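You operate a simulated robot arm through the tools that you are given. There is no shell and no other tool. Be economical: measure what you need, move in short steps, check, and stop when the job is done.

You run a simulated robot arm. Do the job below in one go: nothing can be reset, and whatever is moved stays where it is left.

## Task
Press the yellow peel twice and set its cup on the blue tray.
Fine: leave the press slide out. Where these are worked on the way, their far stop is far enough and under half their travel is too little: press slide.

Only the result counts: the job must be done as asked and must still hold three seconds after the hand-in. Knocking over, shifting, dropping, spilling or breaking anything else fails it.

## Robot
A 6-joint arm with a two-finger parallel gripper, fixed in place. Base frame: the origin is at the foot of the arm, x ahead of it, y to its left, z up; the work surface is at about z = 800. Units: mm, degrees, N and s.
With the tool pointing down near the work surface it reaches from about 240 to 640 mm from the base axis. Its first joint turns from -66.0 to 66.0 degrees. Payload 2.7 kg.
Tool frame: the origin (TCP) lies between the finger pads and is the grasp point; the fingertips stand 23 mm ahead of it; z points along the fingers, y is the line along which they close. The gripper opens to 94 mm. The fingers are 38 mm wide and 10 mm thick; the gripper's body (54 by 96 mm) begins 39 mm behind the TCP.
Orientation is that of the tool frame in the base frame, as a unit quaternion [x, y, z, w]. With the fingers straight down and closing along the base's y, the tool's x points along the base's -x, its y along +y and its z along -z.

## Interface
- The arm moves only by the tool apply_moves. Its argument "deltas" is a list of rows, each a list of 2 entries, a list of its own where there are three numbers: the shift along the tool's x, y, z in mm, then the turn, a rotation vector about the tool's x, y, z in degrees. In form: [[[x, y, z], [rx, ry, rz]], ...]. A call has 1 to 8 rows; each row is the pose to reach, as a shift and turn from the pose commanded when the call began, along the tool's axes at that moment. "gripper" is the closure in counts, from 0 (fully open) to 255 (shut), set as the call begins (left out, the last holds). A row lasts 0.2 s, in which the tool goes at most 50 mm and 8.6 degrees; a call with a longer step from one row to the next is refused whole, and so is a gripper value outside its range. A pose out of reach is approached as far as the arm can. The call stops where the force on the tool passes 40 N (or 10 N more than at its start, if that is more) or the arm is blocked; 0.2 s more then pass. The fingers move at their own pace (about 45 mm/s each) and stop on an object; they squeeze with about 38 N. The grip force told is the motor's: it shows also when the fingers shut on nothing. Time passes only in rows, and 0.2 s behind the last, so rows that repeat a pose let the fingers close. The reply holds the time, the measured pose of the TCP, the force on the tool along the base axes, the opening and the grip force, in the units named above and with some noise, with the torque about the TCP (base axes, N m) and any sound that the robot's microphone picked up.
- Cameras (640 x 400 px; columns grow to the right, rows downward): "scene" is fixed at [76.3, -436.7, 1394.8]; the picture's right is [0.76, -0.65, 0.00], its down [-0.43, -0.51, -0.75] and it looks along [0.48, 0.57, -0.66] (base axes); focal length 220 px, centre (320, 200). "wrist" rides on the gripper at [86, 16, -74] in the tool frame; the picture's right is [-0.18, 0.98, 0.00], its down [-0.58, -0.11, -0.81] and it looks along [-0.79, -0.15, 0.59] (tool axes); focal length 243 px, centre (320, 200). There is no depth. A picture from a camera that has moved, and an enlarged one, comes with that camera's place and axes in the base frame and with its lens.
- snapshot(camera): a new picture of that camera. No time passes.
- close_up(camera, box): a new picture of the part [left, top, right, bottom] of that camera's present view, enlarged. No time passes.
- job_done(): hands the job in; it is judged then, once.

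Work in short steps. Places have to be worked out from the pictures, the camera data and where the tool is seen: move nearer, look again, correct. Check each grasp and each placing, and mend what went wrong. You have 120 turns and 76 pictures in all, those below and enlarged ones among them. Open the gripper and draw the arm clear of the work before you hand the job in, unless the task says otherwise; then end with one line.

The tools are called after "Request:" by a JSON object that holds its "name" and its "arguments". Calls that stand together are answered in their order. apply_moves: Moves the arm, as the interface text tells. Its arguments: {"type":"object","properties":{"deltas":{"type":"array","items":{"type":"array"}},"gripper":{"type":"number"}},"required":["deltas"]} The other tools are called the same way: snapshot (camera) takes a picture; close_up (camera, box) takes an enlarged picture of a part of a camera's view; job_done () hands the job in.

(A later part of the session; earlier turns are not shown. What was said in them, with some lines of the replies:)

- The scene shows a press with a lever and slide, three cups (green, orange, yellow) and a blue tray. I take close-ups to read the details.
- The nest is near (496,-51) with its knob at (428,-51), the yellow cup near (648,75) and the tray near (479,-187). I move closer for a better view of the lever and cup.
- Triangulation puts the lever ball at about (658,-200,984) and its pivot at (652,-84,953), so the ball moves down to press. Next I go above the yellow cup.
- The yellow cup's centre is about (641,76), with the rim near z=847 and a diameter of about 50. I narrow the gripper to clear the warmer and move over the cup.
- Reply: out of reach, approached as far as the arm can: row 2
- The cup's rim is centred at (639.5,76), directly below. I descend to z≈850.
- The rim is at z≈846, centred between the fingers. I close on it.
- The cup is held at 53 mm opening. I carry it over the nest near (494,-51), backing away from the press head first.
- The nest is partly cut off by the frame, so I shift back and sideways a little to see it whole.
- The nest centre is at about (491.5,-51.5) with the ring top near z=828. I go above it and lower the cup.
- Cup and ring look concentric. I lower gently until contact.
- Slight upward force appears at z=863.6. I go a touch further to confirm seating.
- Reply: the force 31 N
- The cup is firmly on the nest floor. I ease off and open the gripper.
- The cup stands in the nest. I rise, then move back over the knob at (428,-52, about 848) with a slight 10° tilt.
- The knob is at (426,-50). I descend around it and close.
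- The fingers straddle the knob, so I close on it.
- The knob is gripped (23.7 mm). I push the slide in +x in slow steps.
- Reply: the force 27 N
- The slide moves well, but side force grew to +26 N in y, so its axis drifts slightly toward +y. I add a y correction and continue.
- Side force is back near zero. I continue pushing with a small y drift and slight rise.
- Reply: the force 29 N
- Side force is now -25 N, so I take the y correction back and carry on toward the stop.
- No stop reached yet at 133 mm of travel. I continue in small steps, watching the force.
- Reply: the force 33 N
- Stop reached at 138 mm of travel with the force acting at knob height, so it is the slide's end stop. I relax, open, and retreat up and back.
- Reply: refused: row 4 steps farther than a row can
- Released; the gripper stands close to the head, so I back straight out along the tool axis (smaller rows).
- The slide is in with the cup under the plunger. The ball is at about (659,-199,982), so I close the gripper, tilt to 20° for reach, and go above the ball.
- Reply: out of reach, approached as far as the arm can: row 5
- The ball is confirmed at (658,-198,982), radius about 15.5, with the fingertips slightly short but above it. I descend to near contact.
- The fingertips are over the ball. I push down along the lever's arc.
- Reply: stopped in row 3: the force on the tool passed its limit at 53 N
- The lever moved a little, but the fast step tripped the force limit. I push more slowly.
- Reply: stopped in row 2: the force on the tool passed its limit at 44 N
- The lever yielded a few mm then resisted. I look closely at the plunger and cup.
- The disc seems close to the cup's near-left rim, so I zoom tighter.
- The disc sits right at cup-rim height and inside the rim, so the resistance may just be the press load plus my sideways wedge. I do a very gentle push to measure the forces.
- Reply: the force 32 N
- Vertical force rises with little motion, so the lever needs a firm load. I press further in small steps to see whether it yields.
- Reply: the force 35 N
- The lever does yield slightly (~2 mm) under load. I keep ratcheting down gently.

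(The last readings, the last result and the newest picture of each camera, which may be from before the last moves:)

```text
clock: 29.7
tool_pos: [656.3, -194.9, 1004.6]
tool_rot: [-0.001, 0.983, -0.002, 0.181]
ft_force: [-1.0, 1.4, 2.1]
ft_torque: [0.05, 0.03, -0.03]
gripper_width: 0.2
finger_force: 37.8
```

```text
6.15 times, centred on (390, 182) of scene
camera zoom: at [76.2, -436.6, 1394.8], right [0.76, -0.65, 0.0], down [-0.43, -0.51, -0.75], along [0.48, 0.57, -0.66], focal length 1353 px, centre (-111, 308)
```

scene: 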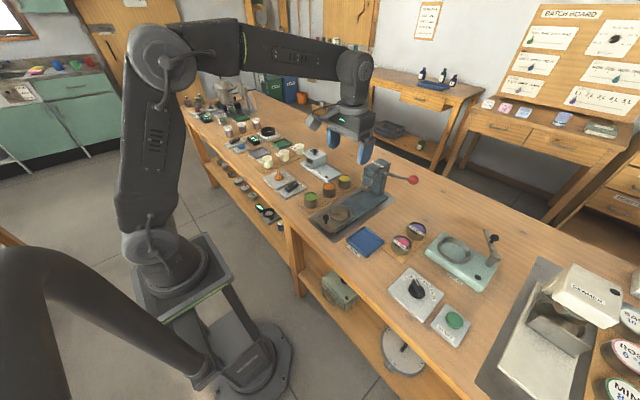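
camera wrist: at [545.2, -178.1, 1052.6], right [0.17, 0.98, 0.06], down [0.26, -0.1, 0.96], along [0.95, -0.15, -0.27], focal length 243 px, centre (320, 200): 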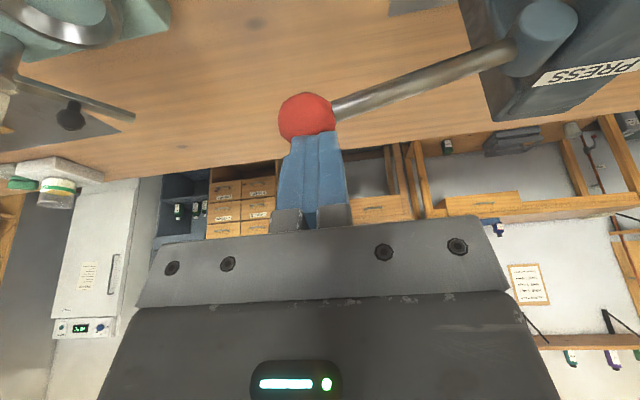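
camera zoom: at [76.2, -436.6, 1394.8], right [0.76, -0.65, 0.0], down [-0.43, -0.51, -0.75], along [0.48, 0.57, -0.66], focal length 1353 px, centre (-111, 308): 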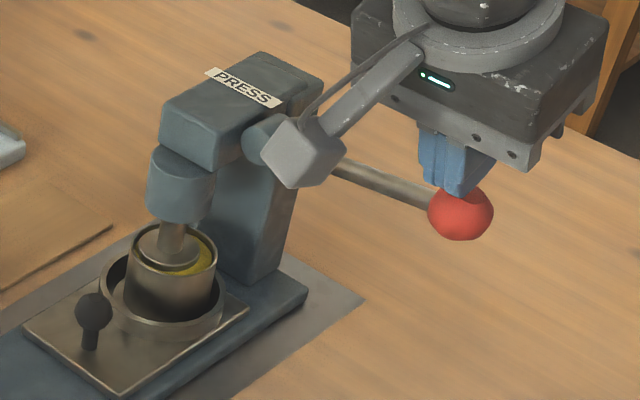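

The load released and the disc is now down inside the cup. I continue down slowly.

Request:
{"name": "apply_moves", "arguments": {"deltas": [[[0.8, 0, 2.2], [0, 0, 0]], [[1.6, 0, 4.4], [0, 0, 0]], [[2.4, 0, 6.6], [0, 0, 0]], [[3.2, 0, 8.8], [0, 0, 0]], [[4, 0, 11], [0, 0, 0]], [[4.8, 0, 13.2], [0, 0, 0]]]}}

Request:
{"name": "close_up", "arguments": {"camera": "scene", "box": [350, 150, 430, 215]}}

```text
clock: 31.1
tool_pos: [654.1, -195.0, 990.2]
tool_rot: [0.0, 0.983, -0.002, 0.181]
ft_force: [-3.9, -3.9, 4.1]
ft_torque: [-0.1, 0.07, -0.06]
gripper_width: 0.0
finger_force: 38.1
```

```text
6.15 times, centred on (390, 182) of scene
camera zoom: at [76.1, -436.8, 1394.8], right [0.76, -0.65, 0.0], down [-0.43, -0.51, -0.75], along [0.48, 0.57, -0.66], focal length 1353 px, centre (-111, 308)
```

zoom: 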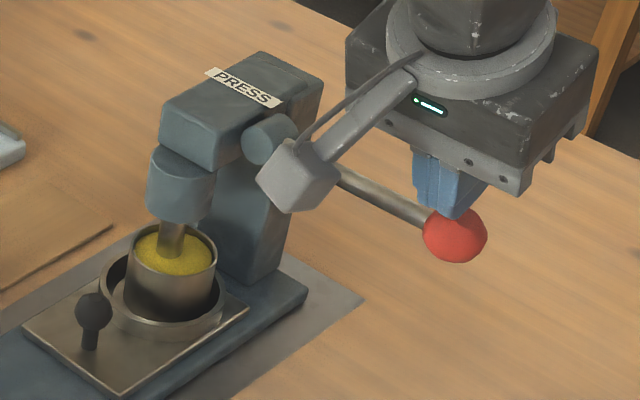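

The plunger sinks through the peel at low force. I continue down to the stop.

Request:
{"name": "apply_moves", "arguments": {"deltas": [[[1.4, 0.3, 3.8], [0, 0, 0]], [[2.7, 0.7, 7.5], [0, 0, 0]], [[4.1, 1.2, 11.3], [0, 0, 0]], [[5.5, 1.8, 15], [0, 0, 0]], [[6.8, 2.5, 18.8], [0, 0, 0]], [[8.2, 3.3, 22.6], [0, 0, 0]], [[9.6, 4.2, 26.3], [0, 0, 0]]]}}

Request:
{"name": "close_up", "arguments": {"camera": "scene", "box": [350, 150, 430, 215]}}

```text
clock: 32.3
tool_pos: [655.7, -195.2, 980.3]
tool_rot: [-0.001, 0.983, -0.005, 0.185]
ft_force: [-16.2, 3.6, 8.4]
ft_torque: [-0.02, 0.38, -0.15]
gripper_width: 0.0
finger_force: 37.6
stopped in row 5: the force on the tool passed its limit at 44 N (the readings are from after the stop); the commanded pose is now the measured one
```

```text
6.15 times, centred on (390, 182) of scene
camera zoom: at [75.7, -436.5, 1394.9], right [0.76, -0.65, 0.0], down [-0.43, -0.51, -0.75], along [0.48, 0.57, -0.66], focal length 1353 px, centre (-111, 308)
```

zoom: 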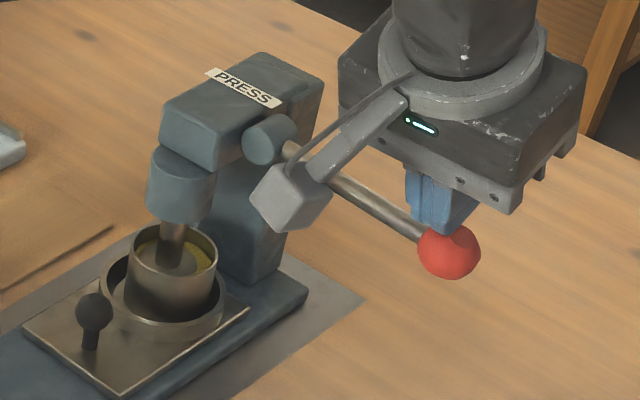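

The peel has visibly gone down, and the lever resists again at ~44 N. I ratchet gently to see whether this is the end stop.

Request:
{"name": "apply_moves", "arguments": {"deltas": [[[0.4, 0, 1.0], [0, 0, 0]], [[0.8, 0, 2.0], [0, 0, 0]], [[1.1, 0, 3.0], [0, 0, 0]], [[1.3, 0, 3.5], [0, 0, 0]], [[1.3, 0, 3.5], [0, 0, 0]]]}}

Request:
{"name": "apply_moves", "arguments": {"deltas": [[[0.2, 0, 0.4], [0, 0, 0]], [[0.3, 0, 0.8], [0, 0, 0]], [[0.3, 0, 0.8], [0, 0, 0]], [[0.3, 0, 0.8], [0, 0, 0]]]}}

Request:
{"name": "close_up", "arguments": {"camera": "scene", "box": [350, 150, 430, 215]}}

```text
clock: 33.4
tool_pos: [655.6, -195.2, 981.5]
tool_rot: [-0.001, 0.982, -0.005, 0.187]
ft_force: [-14.5, 4.4, 7.2]
ft_torque: [0.02, 0.38, -0.14]
gripper_width: 0.0
finger_force: 37.6
stopped in row 5: the force on the tool passed its limit at 40 N (the readings are from after the stop); the commanded pose is now the measured one
```

```text
clock: 34.4
tool_pos: [656.1, -193.8, 981.4]
tool_rot: [0.0, 0.982, -0.007, 0.188]
ft_force: [-15.5, 2.6, 18.8]
ft_torque: [-0.07, 0.4, -0.13]
gripper_width: 0.1
finger_force: 38.3
```

```text
6.15 times, centred on (390, 182) of scene
camera zoom: at [75.5, -436.5, 1394.9], right [0.76, -0.65, 0.0], down [-0.43, -0.51, -0.75], along [0.48, 0.57, -0.66], focal length 1353 px, centre (-111, 308)
```

zoom: 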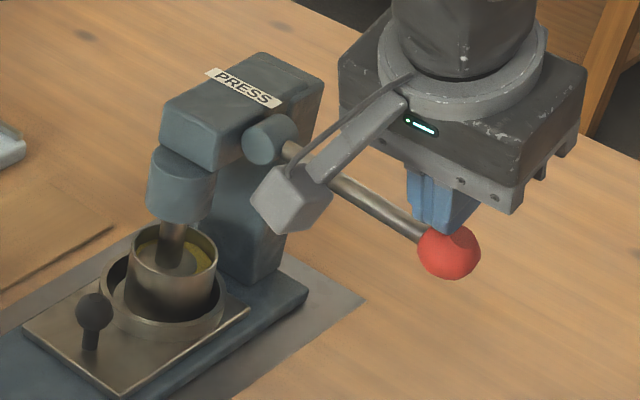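

I ratchet a little more to compare with the first hitch.

Request:
{"name": "apply_moves", "arguments": {"deltas": [[[0.4, 0, 1.0], [0, 0, 0]], [[0.6, 0, 1.6], [0, 0, 0]], [[0.6, 0, 1.6], [0, 0, 0]]]}}

Request:
{"name": "apply_moves", "arguments": {"deltas": [[[0.2, 0, 0.4], [0, 0, 0]], [[0.3, 0, 0.8], [0, 0, 0]], [[0.3, 0, 0.8], [0, 0, 0]]]}}

Request:
{"name": "apply_moves", "arguments": {"deltas": [[[0.2, 0, 0.4], [0, 0, 0]], [[0.3, 0, 0.8], [0, 0, 0]], [[0.3, 0, 0.8], [0, 0, 0]]]}}

Request:
{"name": "close_up", "arguments": {"camera": "scene", "box": [350, 150, 430, 215]}}

```text
clock: 35.2
tool_pos: [657.2, -194.1, 980.7]
tool_rot: [0.0, 0.982, -0.006, 0.189]
ft_force: [-18.1, 3.2, 27.3]
ft_torque: [-0.17, 0.52, -0.18]
gripper_width: 0.0
finger_force: 38.3
```

```text
clock: 36.0
tool_pos: [656.7, -195.0, 981.2]
tool_rot: [-0.001, 0.982, -0.007, 0.19]
ft_force: [-17.0, 2.3, 28.5]
ft_torque: [-0.15, 0.55, -0.16]
gripper_width: 0.1
finger_force: 37.8
```

```text
clock: 36.8
tool_pos: [656.8, -193.9, 980.3]
tool_rot: [-0.001, 0.982, -0.007, 0.191]
ft_force: [-13.7, -1.4, 29.1]
ft_torque: [-0.29, 0.4, -0.11]
gripper_width: 0.0
finger_force: 38.2
```

```text
6.15 times, centred on (390, 182) of scene
camera zoom: at [75.3, -436.5, 1394.9], right [0.76, -0.65, 0.0], down [-0.43, -0.51, -0.75], along [0.48, 0.57, -0.66], focal length 1353 px, centre (-111, 308)
```

zoom: 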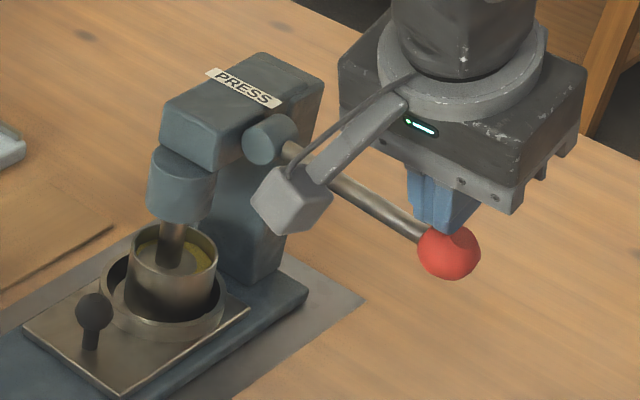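

This behaves like the bottom stop, with the peel visibly pressed. I raise slowly to see whether the lever springs back.

Request:
{"name": "apply_moves", "arguments": {"deltas": [[[-2, 0, -5.6], [0, 0, 0]], [[-4, 0, -11.3], [0, 0, 0]], [[-7, 0, -19], [0, 0, 0]], [[-10, 0, -28], [0, 0, 0]], [[-14, 0, -38], [0, 0, 0]], [[-18, 0, -50], [0, 0, 0]], [[-18, 0, -50], [0, 0, 0]]]}}

Request:
{"name": "close_up", "arguments": {"camera": "scene", "box": [350, 150, 430, 215]}}

```text
clock: 38.4
tool_pos: [655.4, -194.9, 1028.6]
tool_rot: [-0.001, 0.982, -0.006, 0.187]
ft_force: [0.6, 0.2, -0.7]
ft_torque: [0.0, 0.0, 0.01]
gripper_width: 0.0
finger_force: 37.5
```

```text
6.15 times, centred on (390, 182) of scene
camera zoom: at [76.3, -436.7, 1394.8], right [0.76, -0.65, 0.0], down [-0.43, -0.51, -0.75], along [0.48, 0.57, -0.66], focal length 1353 px, centre (-111, 308)
```

zoom: 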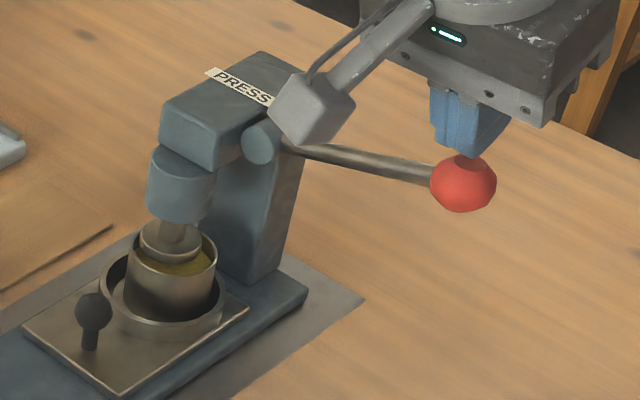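

The lever sprang back to the top and the peel sits lower and duller: one press done. Now the second press, slowly.

Request:
{"name": "close_up", "arguments": {"camera": "scene", "box": [360, 170, 392, 205]}}

Request:
{"name": "apply_moves", "arguments": {"deltas": [[[1.7, 0, 4.7], [0, 0, 0]], [[3.4, 0, 9.4], [0, 0, 0]], [[4.8, 0, 13.2], [0, 0, 0]], [[6.1, 0, 17], [0, 0, 0]], [[7.5, 0, 20.7], [0, 0, 0]], [[8.9, 0, 24.5], [0, 0, 0]], [[10.3, 0, 28.2], [0, 0, 0]], [[11.6, 0, 32], [0, 0, 0]]]}}

```text
11.43 times, centred on (376, 188) of scene
camera zoom: at [76.3, -436.7, 1394.8], right [0.76, -0.65, 0.0], down [-0.43, -0.51, -0.75], along [0.48, 0.57, -0.66], focal length 2513 px, centre (-320, 343)
```

zoom: 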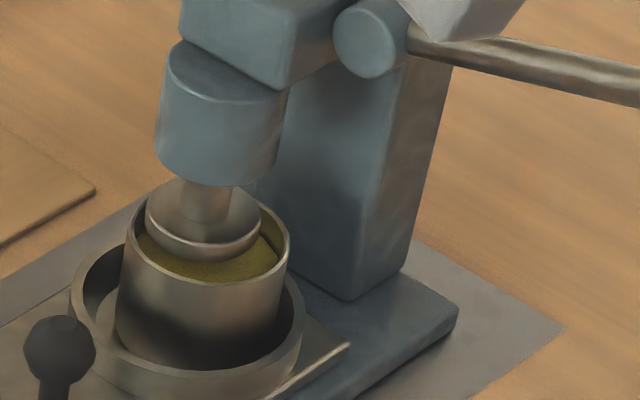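

```text
clock: 40.2
tool_pos: [654.9, -194.3, 993.7]
tool_rot: [-0.001, 0.982, -0.005, 0.187]
ft_force: [-2.4, -4.0, 3.7]
ft_torque: [-0.11, 0.05, 0.02]
gripper_width: 0.1
finger_force: 38.2
```

No hitch this time (the first was the cup self-centring). I continue to the bottom stop.

Request:
{"name": "apply_moves", "arguments": {"deltas": [[[1.0, 0.2, 2.8], [0, 0, 0]], [[2.1, 0.4, 5.6], [0, 0, 0]], [[3.1, 0.6, 8.5], [0, 0, 0]], [[4.1, 0.8, 11.3], [0, 0, 0]], [[5.1, 1, 14.1], [0, 0, 0]], [[6.1, 1.2, 16.9], [0, 0, 0]], [[7.1, 1.4, 19.7], [0, 0, 0]]]}}

Request:
{"name": "close_up", "arguments": {"camera": "scene", "box": [350, 150, 430, 215]}}

```text
clock: 41.8
tool_pos: [657.1, -194.3, 980.1]
tool_rot: [-0.001, 0.982, -0.008, 0.19]
ft_force: [-13.5, 3.9, 8.3]
ft_torque: [0.01, 0.37, -0.12]
gripper_width: 0.1
finger_force: 38.6
stopped in row 7: the force on the tool passed its limit at 42 N (the readings are from after the stop); the commanded pose is now the measured one
```

```text
6.15 times, centred on (390, 182) of scene
camera zoom: at [75.8, -436.5, 1394.9], right [0.76, -0.65, 0.0], down [-0.43, -0.51, -0.75], along [0.48, 0.57, -0.66], focal length 1353 px, centre (-111, 308)
```

zoom: 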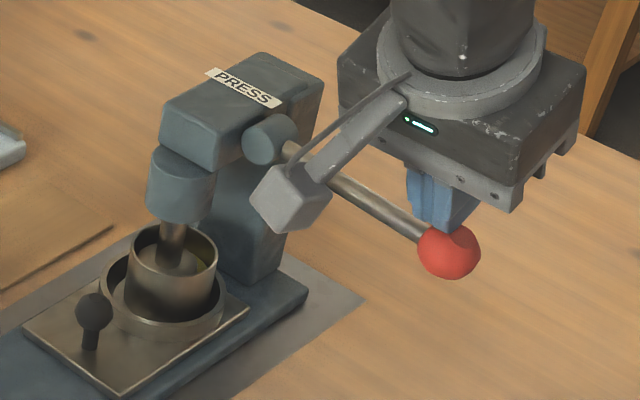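

Same stop position as before, with the peel pressed further. I raise so the lever springs back, then retreat.

Request:
{"name": "apply_moves", "arguments": {"deltas": [[[-2, 0, -5.6], [0, 0, 0]], [[-4, 0, -11.3], [0, 0, 0]], [[-7, 0, -19], [0, 0, 0]], [[-10, 0, -28], [0, 0, 0]], [[-14, 0, -40], [0, 0, 0]], [[-18, 0, -60], [0, 0, 0]], [[0, 0, -85], [0, 0, 0]], [[35, 0, -95], [0, 0, 0]]]}}

Request:
{"name": "close_up", "arguments": {"camera": "scene", "box": [350, 150, 430, 215]}}

Request:
{"name": "close_up", "arguments": {"camera": "scene", "box": [360, 170, 392, 205]}}

```text
clock: 43.6
tool_pos: [589.9, -193.4, 1055.6]
tool_rot: [0.0, 0.981, -0.009, 0.192]
ft_force: [-0.6, 0.0, -0.6]
ft_torque: [-0.05, -0.03, 0.0]
gripper_width: 0.0
finger_force: 38.0
```

```text
6.15 times, centred on (390, 182) of scene
camera zoom: at [76.3, -436.7, 1394.8], right [0.76, -0.65, 0.0], down [-0.43, -0.51, -0.75], along [0.48, 0.57, -0.66], focal length 1353 px, centre (-111, 308)
```

zoom: 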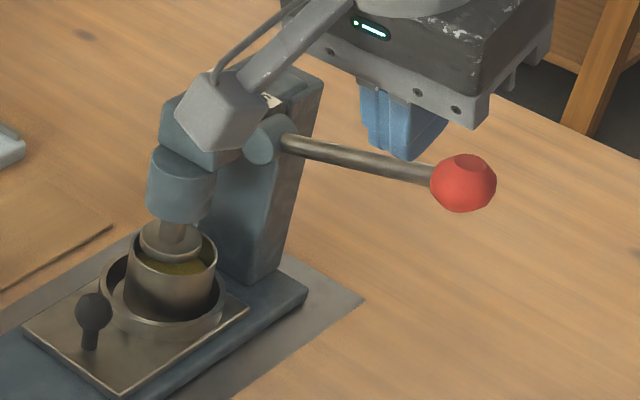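

```text
11.43 times, centred on (376, 188) of scene
camera zoom: at [76.3, -436.7, 1394.8], right [0.76, -0.65, 0.0], down [-0.43, -0.51, -0.75], along [0.48, 0.57, -0.66], focal length 2513 px, centre (-320, 343)
```

zoom: 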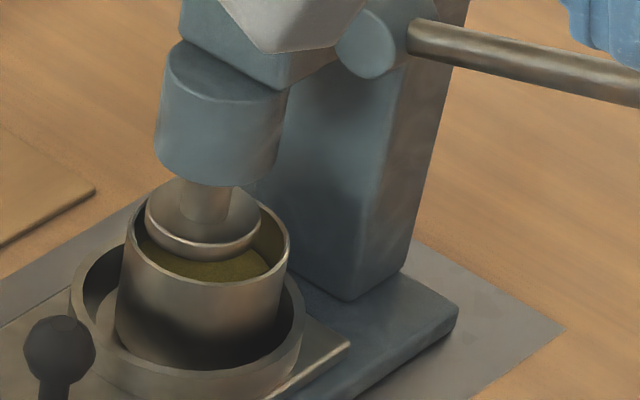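

Two presses are done and the lever is back up. I go back above the knob with the gripper half open.

Request:
{"name": "apply_moves", "arguments": {"deltas": [[[37.1, 20, -15], [0, 4, 0]], [[68.7, 50, -17], [-0.5, 8, 0]], [[68.7, 95, -17], [-1, 12, 0]], [[79.9, 135, 10.8], [-1, 12, 0]], [[95, 143, 47.9], [-1, 12, 0]], [[101, 143, 62.7], [-1, 12, 0]]], "gripper": 85}}

Request:
{"name": "snapshot", "arguments": {"camera": "wrist"}}

```text
clock: 45.0
tool_pos: [518.1, -49.6, 957.1]
tool_rot: [-0.002, 0.996, 0.001, 0.088]
ft_force: [-0.6, -0.3, -0.5]
ft_torque: [0.0, 0.0, 0.03]
gripper_width: 63.1
finger_force: 0.0
```

```text
25 pictures are left
camera wrist: at [419.7, -33.9, 1015.6], right [0.18, 0.98, 0.03], down [0.43, -0.11, 0.9], along [0.88, -0.14, -0.44], focal length 243 px, centre (320, 200)
```

wrist: 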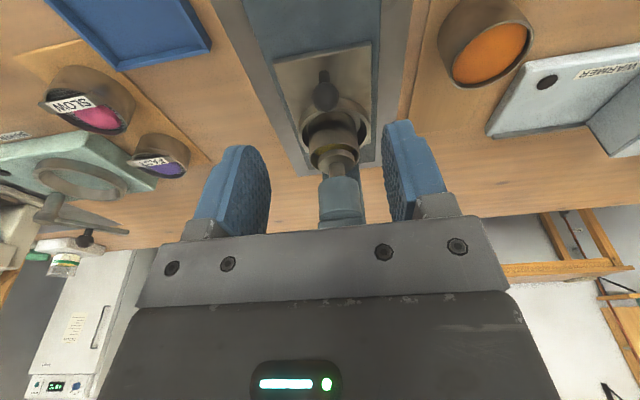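

The knob is near (561,-48). I approach down along the tool axis and close on it.

Request:
{"name": "apply_moves", "arguments": {"deltas": [[[-25, 0.5, 25], [0, 0, 0]], [[-25.2, 0.5, 65], [0, 0, 0]], [[-25.2, 0.5, 95], [0, 0, 0]], [[-25.2, 0.5, 110], [0, 0, 0]]]}}

Request:
{"name": "snapshot", "arguments": {"camera": "wrist"}}

```text
clock: 46.0
tool_pos: [562.5, -50.3, 853.0]
tool_rot: [-0.001, 0.996, 0.002, 0.087]
ft_force: [-0.3, 0.2, 0.0]
ft_torque: [0.03, -0.01, -0.02]
gripper_width: 62.6
finger_force: 0.1
```

```text
24 pictures are left
camera wrist: at [463.4, -34.4, 910.3], right [0.18, 0.98, 0.03], down [0.43, -0.11, 0.9], along [0.88, -0.14, -0.44], focal length 243 px, centre (320, 200)
```

wrist: 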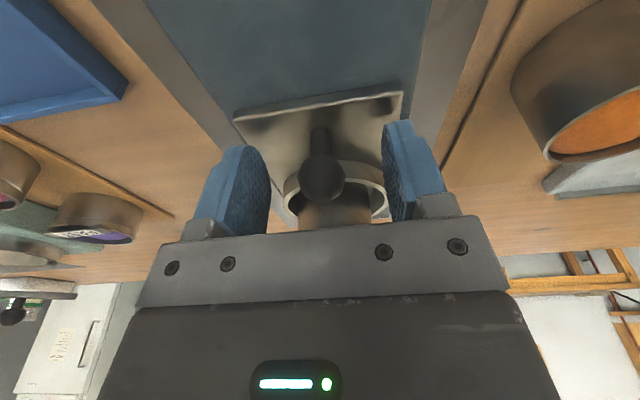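

The knob lies between the fingers. I close, then pull out slowly.

Request:
{"name": "apply_moves", "arguments": {"deltas": [[[0, 0, 0], [0, 0, 0]], [[0, 0, 0], [0, 0, 0]], [[0, 0, 0], [0, 0, 0]], [[0, 0, 0], [0, 0, 0]]], "gripper": 255}}

Request:
{"name": "apply_moves", "arguments": {"deltas": [[[4.9, 0, -0.9], [0, 0, 0]], [[14.8, 0, -2.6], [0, 0, 0]], [[24.6, 0, -4.3], [0, 0, 0]], [[34.5, 0, -6.1], [0, 0, 0]], [[44.3, 0, -7.8], [0, 0, 0]]]}}

Request:
{"name": "close_up", "arguments": {"camera": "scene", "box": [290, 130, 430, 240]}}

```text
clock: 47.0
tool_pos: [561.5, -50.1, 853.8]
tool_rot: [-0.002, 0.996, 0.001, 0.088]
ft_force: [0.6, 6.5, -2.1]
ft_torque: [0.07, -0.2, 0.05]
gripper_width: 23.7
finger_force: 45.0
```

```text
clock: 48.2
tool_pos: [517.3, -48.9, 853.4]
tool_rot: [-0.002, 0.996, 0.001, 0.087]
ft_force: [1.4, 12.4, -4.1]
ft_torque: [0.08, 0.02, -0.02]
gripper_width: 23.6
finger_force: 44.4
```

```text
3.64 times, centred on (360, 185) of scene
camera zoom: at [76.4, -436.4, 1394.9], right [0.76, -0.65, 0.0], down [-0.43, -0.51, -0.75], along [0.48, 0.57, -0.66], focal length 800 px, centre (174, 254)
```

zoom: 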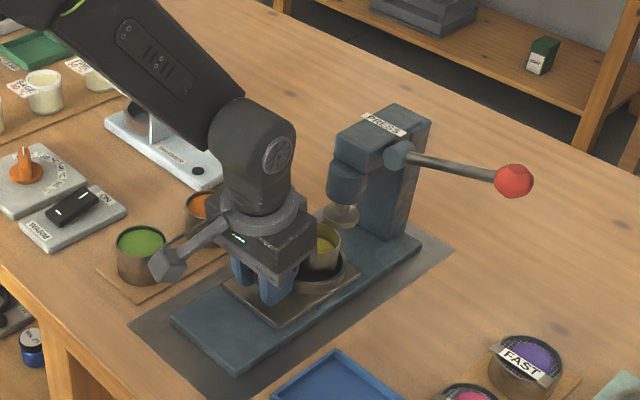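

The slide follows and the cup is clear of the plunger. I keep pulling to the outer stop.

Request:
{"name": "apply_moves", "arguments": {"deltas": [[[9.85, 0.5, -1.74], [0, 0, 0]], [[19.7, 0.8, -3.5], [0, 0, 0]], [[29.6, 0.8, -5.2], [0, 0, 0]], [[39.4, 0.8, -7], [0, 0, 0]], [[49.2, 0.8, -8.7], [0, 0, 0]], [[59.1, 0.8, -10.4], [0, 0, 0]], [[69, 0.8, -12.2], [0, 0, 0]]]}}

Request:
{"name": "apply_moves", "arguments": {"deltas": [[[5, 0, -0.9], [0, 0, 0]], [[10, 0, -1.8], [0, 0, 0]], [[15, 0, -2.7], [0, 0, 0]], [[20, 0, -3.5], [0, 0, 0]], [[24, 0, -4.2], [0, 0, 0]]]}}

Request:
{"name": "close_up", "arguments": {"camera": "scene", "box": [290, 130, 430, 240]}}

```text
clock: 49.8
tool_pos: [447.8, -50.0, 852.1]
tool_rot: [-0.002, 0.996, 0.001, 0.087]
ft_force: [0.9, -3.0, -6.8]
ft_torque: [-0.06, 0.62, -0.01]
gripper_width: 23.3
finger_force: 44.9
```

```text
clock: 51.0
tool_pos: [426.6, -50.7, 852.1]
tool_rot: [-0.003, 0.996, 0.002, 0.092]
ft_force: [25.1, 11.0, -22.3]
ft_torque: [0.03, 0.51, -0.02]
gripper_width: 23.5
finger_force: 45.2
```

```text
3.64 times, centred on (360, 185) of scene
camera zoom: at [77.2, -436.4, 1394.8], right [0.76, -0.65, 0.0], down [-0.43, -0.51, -0.75], along [0.48, 0.57, -0.66], focal length 800 px, centre (174, 254)
```

zoom: 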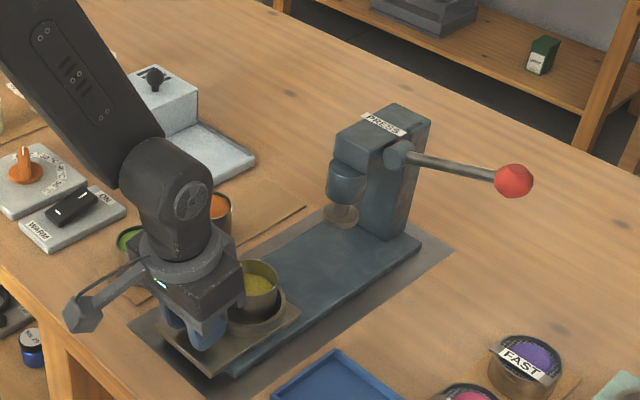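

Outer stop reached. I relax, open and rise.

Request:
{"name": "apply_moves", "arguments": {"deltas": [[[-3, 0, 0], [0, 0, 0]], [[-3, 0, 0], [0, 0, 0]], [[-3, 0, 0], [0, 0, 0]]], "gripper": 85}}

Request:
{"name": "apply_moves", "arguments": {"deltas": [[[-3, 0, -30], [0, 0, 0]], [[-3, 0, -70], [0, 0, 0]], [[-25, 0, -95], [0, 5, 0]], [[-50, 0, -95], [0, 10, 0]]], "gripper": 62}}

Request:
{"name": "snapshot", "arguments": {"camera": "wrist"}}

```text
clock: 51.8
tool_pos: [427.5, -50.5, 854.3]
tool_rot: [-0.001, 0.996, 0.001, 0.087]
ft_force: [0.5, -0.1, 0.4]
ft_torque: [-0.02, 0.04, 0.0]
gripper_width: 62.7
finger_force: 0.1
```

```text
clock: 52.8
tool_pos: [458.9, -51.1, 955.0]
tool_rot: [-0.001, 1.0, 0.001, 0.0]
ft_force: [0.9, -0.5, -0.3]
ft_torque: [-0.01, 0.01, 0.03]
gripper_width: 71.2
finger_force: 0.2
```

```text
21 pictures are left
camera wrist: at [371.3, -35.3, 1029.0], right [0.18, 0.98, 0.0], down [0.58, -0.11, 0.81], along [0.79, -0.14, -0.59], focal length 243 px, centre (320, 200)
```

wrist: 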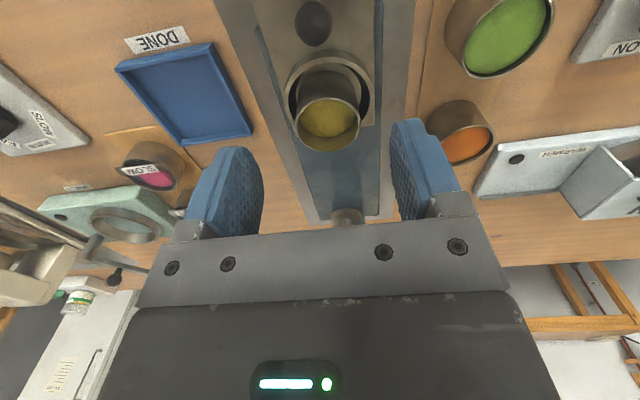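

The cup rim is around (487,-50). I move over it and descend to just above gripping height.

Request:
{"name": "apply_moves", "arguments": {"deltas": [[[-28, 1, 20], [0, 0, 0]], [[-28, 1, 55], [0, 0, 0]], [[-28, 1, 75], [0, 0, 0]]]}}

Request:
{"name": "snapshot", "arguments": {"camera": "wrist"}}

```text
clock: 53.6
tool_pos: [488.7, -50.2, 880.3]
tool_rot: [-0.002, 1.0, 0.0, 0.001]
ft_force: [-0.8, -0.1, 0.3]
ft_torque: [0.02, -0.01, 0.02]
gripper_width: 71.0
finger_force: 0.1
```

```text
20 pictures are left
camera wrist: at [400.1, -33.9, 954.0], right [0.18, 0.98, 0.0], down [0.58, -0.11, 0.81], along [0.79, -0.14, -0.59], focal length 243 px, centre (320, 200)
```

wrist: 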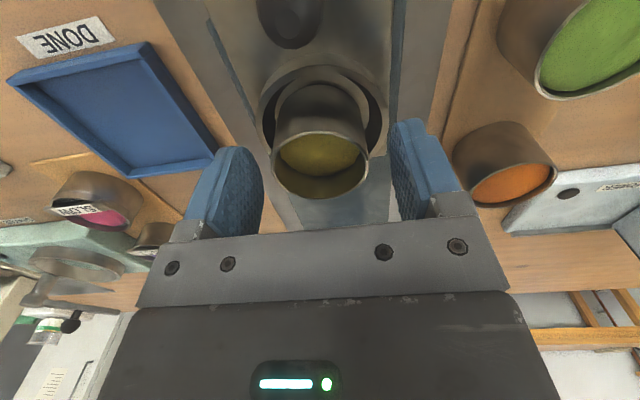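

Centred at (490,-50). I descend to z≈863 and grip.

Request:
{"name": "apply_moves", "arguments": {"deltas": [[[-1, 0, 9], [0, 0, 0]], [[-1, 0, 17], [0, 0, 0]]]}}

Request:
{"name": "apply_moves", "arguments": {"deltas": [[[0, 0, 0], [0, 0, 0]], [[0, 0, 0], [0, 0, 0]], [[0, 0, 0], [0, 0, 0]], [[0, 0, 0], [0, 0, 0]]], "gripper": 255}}

Request:
{"name": "apply_moves", "arguments": {"deltas": [[[0, 0, -15], [0, 0, 0]], [[0, 0, -45], [0, 0, 0]], [[0, 0, -75], [0, 0, 0]], [[0, -40, -75], [0, 0, 0]], [[2, -85, -75], [0, 0, 0]], [[4, -120, -75], [0, 0, 0]], [[4, -137, -75], [0, 0, 0]]]}}

Request:
{"name": "snapshot", "arguments": {"camera": "wrist"}}

Request:
{"name": "close_up", "arguments": {"camera": "scene", "box": [310, 170, 430, 260]}}

```text
clock: 54.2
tool_pos: [489.7, -48.7, 862.8]
tool_rot: [-0.002, 1.0, 0.001, 0.001]
ft_force: [-0.1, 0.6, 0.3]
ft_torque: [0.04, -0.01, 0.03]
gripper_width: 71.1
finger_force: 0.0
```

```text
clock: 55.2
tool_pos: [488.7, -49.2, 862.9]
tool_rot: [-0.001, 1.0, 0.001, 0.0]
ft_force: [0.6, 0.1, -0.8]
ft_torque: [0.02, -0.02, 0.0]
gripper_width: 53.3
finger_force: 37.3
```

```text
clock: 56.8
tool_pos: [486.5, -186.9, 936.3]
tool_rot: [-0.001, 1.0, 0.001, 0.0]
ft_force: [-0.9, -0.8, -0.5]
ft_torque: [-0.06, 0.04, 0.0]
gripper_width: 53.1
finger_force: 37.4
```

```text
19 pictures are left
camera wrist: at [398.1, -170.3, 1011.3], right [0.18, 0.98, 0.0], down [0.58, -0.11, 0.81], along [0.79, -0.14, -0.59], focal length 243 px, centre (320, 200)
```

wrist: 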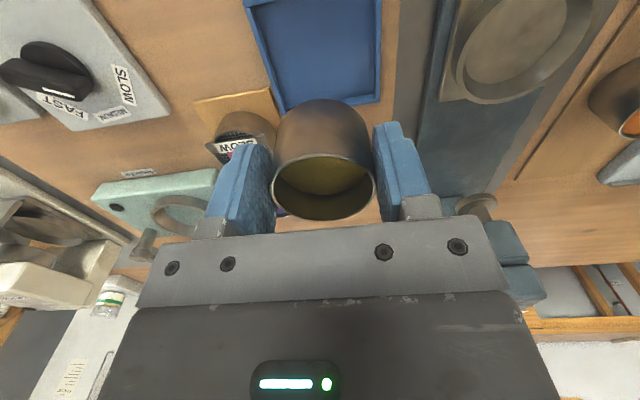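

```text
4.44 times, centred on (370, 215) of scene
camera zoom: at [76.3, -436.7, 1394.8], right [0.76, -0.65, 0.0], down [-0.43, -0.51, -0.75], along [0.48, 0.57, -0.66], focal length 977 px, centre (98, 133)
```

zoom: 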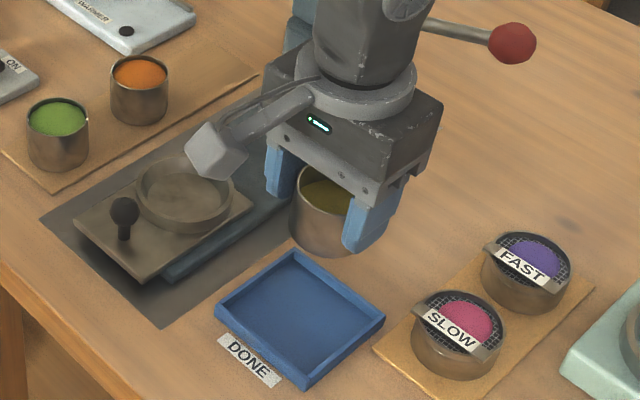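

The tray centre is about (481,-186). I lower the cup toward it.

Request:
{"name": "apply_moves", "arguments": {"deltas": [[[5, 1, 25], [0, 0, 0]], [[5, 1, 55], [0, 0, 0]], [[5, 1, 75], [0, 0, 0]]]}}

Request:
{"name": "close_up", "arguments": {"camera": "scene", "box": [310, 170, 430, 260]}}

Request:
{"name": "snapshot", "arguments": {"camera": "wrist"}}

```text
clock: 57.6
tool_pos: [480.6, -185.7, 861.2]
tool_rot: [-0.002, 1.0, 0.0, 0.0]
ft_force: [-0.2, -0.2, -0.7]
ft_torque: [-0.02, 0.01, -0.01]
gripper_width: 53.1
finger_force: 38.3
```

```text
4.44 times, centred on (370, 215) of scene
camera zoom: at [76.3, -436.7, 1394.8], right [0.76, -0.65, 0.0], down [-0.43, -0.51, -0.75], along [0.48, 0.57, -0.66], focal length 977 px, centre (98, 133)
```

zoom: 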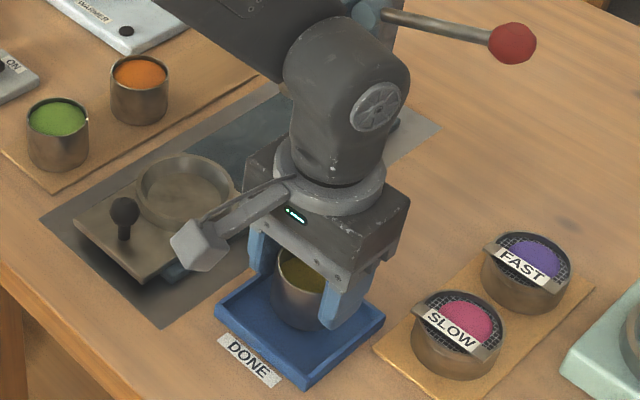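

```text
16 pictures are left
camera wrist: at [392.7, -170.0, 936.1], right [0.18, 0.98, 0.0], down [0.58, -0.11, 0.81], along [0.79, -0.14, -0.59], focal length 243 px, centre (320, 200)
```

wrist: 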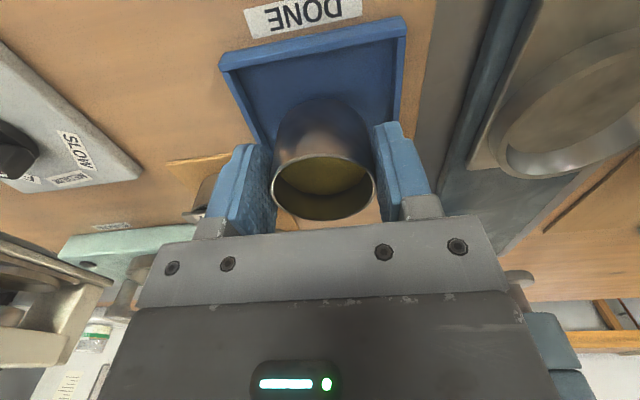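

The cup is within the tray. I lower gently to contact.

Request:
{"name": "apply_moves", "arguments": {"deltas": [[[-2, 0, 4], [0, 0, 0]], [[-2, 0, 7], [0, 0, 0]], [[-2, 0, 9], [0, 0, 0]], [[-2, 0, 11], [0, 0, 0]]]}}

```text
clock: 58.6
tool_pos: [483.3, -186.0, 851.2]
tool_rot: [-0.002, 1.0, 0.0, 0.0]
ft_force: [0.6, 0.0, -2.2]
ft_torque: [-0.04, 0.02, -0.01]
gripper_width: 53.0
finger_force: 37.8
```

Request:
{"name": "apply_moves", "arguments": {"deltas": [[[0, 0, 1], [0, 0, 0]], [[0, 0, 2], [0, 0, 0]], [[0, 0, 3], [0, 0, 0]]]}}

```text
clock: 59.4
tool_pos: [482.4, -185.6, 849.6]
tool_rot: [-0.002, 1.0, 0.0, 0.001]
ft_force: [0.4, -0.7, -0.6]
ft_torque: [0.01, -0.02, 0.01]
gripper_width: 53.1
finger_force: 37.6
```

No contact yet at 849.6; I continue down slowly.

Request:
{"name": "apply_moves", "arguments": {"deltas": [[[0, 0, 1], [0, 0, 0]], [[0, 0, 2], [0, 0, 0]], [[0, 0, 3], [0, 0, 0]]]}}

```text
clock: 60.2
tool_pos: [481.0, -185.1, 845.6]
tool_rot: [-0.001, 1.0, 0.002, 0.001]
ft_force: [-0.2, 0.2, -0.3]
ft_torque: [-0.03, 0.03, -0.01]
gripper_width: 53.2
finger_force: 37.9
```

Request:
{"name": "apply_moves", "arguments": {"deltas": [[[0, 0, 1], [0, 0, 0]], [[0, 0, 2], [0, 0, 0]]]}}

Request:
{"name": "close_up", "arguments": {"camera": "scene", "box": [330, 210, 400, 260]}}

```text
clock: 60.8
tool_pos: [483.1, -185.1, 845.5]
tool_rot: [-0.002, 1.0, 0.0, 0.001]
ft_force: [-5.3, 3.6, 19.1]
ft_torque: [0.05, 0.32, -0.03]
gripper_width: 53.2
finger_force: 37.6
```

```text
8.00 times, centred on (365, 235) of scene
camera zoom: at [75.8, -436.5, 1394.9], right [0.76, -0.65, 0.0], down [-0.43, -0.51, -0.75], along [0.48, 0.57, -0.66], focal length 1759 px, centre (-40, -80)
```

zoom: 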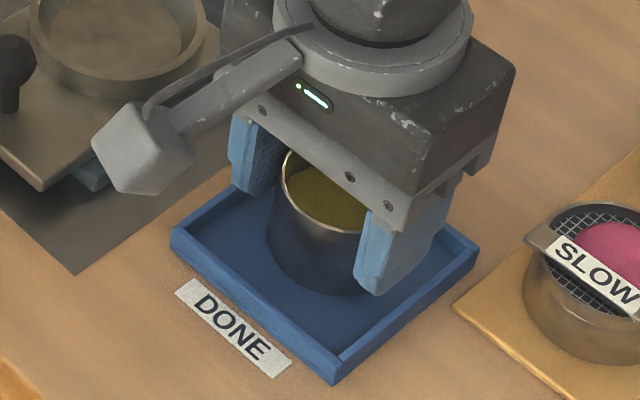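

Contact is felt (19 N) and the cup stands inside the tray. I ease up, open, and rise.

Request:
{"name": "apply_moves", "arguments": {"deltas": [[[0, 0, -1.5], [0, 0, 0]], [[0, 0, -1.5], [0, 0, 0]], [[0, 0, -1.5], [0, 0, 0]], [[0, 0, -1.5], [0, 0, 0]]], "gripper": 75}}

Request:
{"name": "apply_moves", "arguments": {"deltas": [[[0, 0, -20], [0, 0, 0]], [[0, 0, -60], [0, 0, 0]], [[0, 0, -100], [0, 0, 0]], [[30, 0, -135], [0, 0, 0]], [[70, 0, -160], [0, 0, 0]], [[100, 20, -190], [0, 0, 0]]]}}

Request:
{"name": "snapshot", "arguments": {"camera": "wrist"}}

Request:
{"name": "close_up", "arguments": {"camera": "scene", "box": [270, 130, 450, 260]}}

```text
clock: 61.8
tool_pos: [482.7, -185.1, 845.9]
tool_rot: [-0.002, 1.0, 0.001, 0.0]
ft_force: [-0.8, -0.5, 0.5]
ft_torque: [0.01, -0.02, 0.01]
gripper_width: 66.4
finger_force: 0.1
```

```text
clock: 63.2
tool_pos: [383.9, -168.7, 1037.2]
tool_rot: [-0.001, 1.0, 0.001, 0.0]
ft_force: [-0.5, 0.9, 0.2]
ft_torque: [0.01, -0.03, -0.01]
gripper_width: 66.4
finger_force: 0.1
```

```text
14 pictures are left
camera wrist: at [295.8, -152.0, 1111.2], right [0.18, 0.98, 0.0], down [0.58, -0.11, 0.81], along [0.79, -0.14, -0.59], focal length 243 px, centre (320, 200)
```

wrist: 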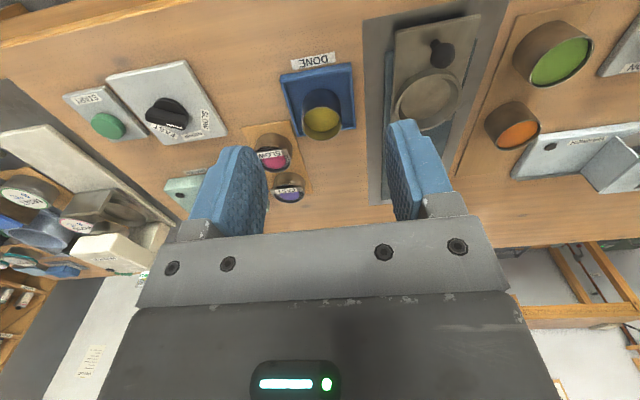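

```text
3.08 times, centred on (360, 195) of scene
camera zoom: at [76.3, -436.7, 1394.8], right [0.76, -0.65, 0.0], down [-0.43, -0.51, -0.75], along [0.48, 0.57, -0.66], focal length 676 px, centre (197, 215)
```

zoom: 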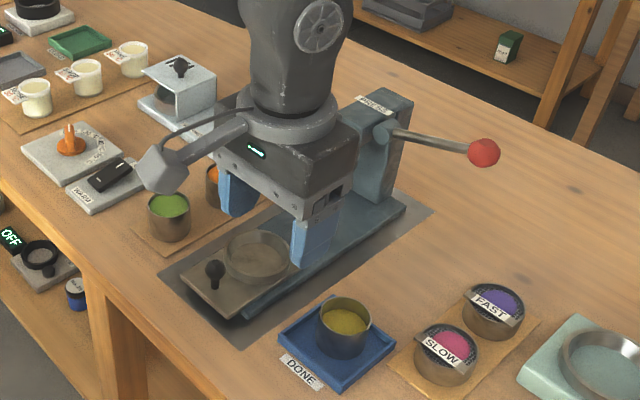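

The pressed yellow cup stands upright on the blue tray, the slide is out, the lever is up and everything else looks undisturbed. I open fully and hand the job in.

Request:
{"name": "apply_moves", "arguments": {"deltas": [[[0, 0, -30], [0, 0, 0]], [[0, 0, -60], [0, 0, 0]], [[0, 0, -60], [0, 0, 0]]], "gripper": 0}}

Request:
{"name": "job_done", "arguments": {}}

```text
clock: 64.0
tool_pos: [382.6, -166.9, 1098.1]
tool_rot: [-0.001, 1.0, 0.001, 0.001]
ft_force: [-0.4, 0.0, 0.7]
ft_torque: [-0.01, 0.02, 0.01]
gripper_width: 93.9
finger_force: 0.1
```

```text
The job is handed in.
```

I pressed the yellow peel twice, each time to the lever's bottom stop, and set its cup upright on the blue tray; the press slide is left out, and I saw nothing else disturbed.
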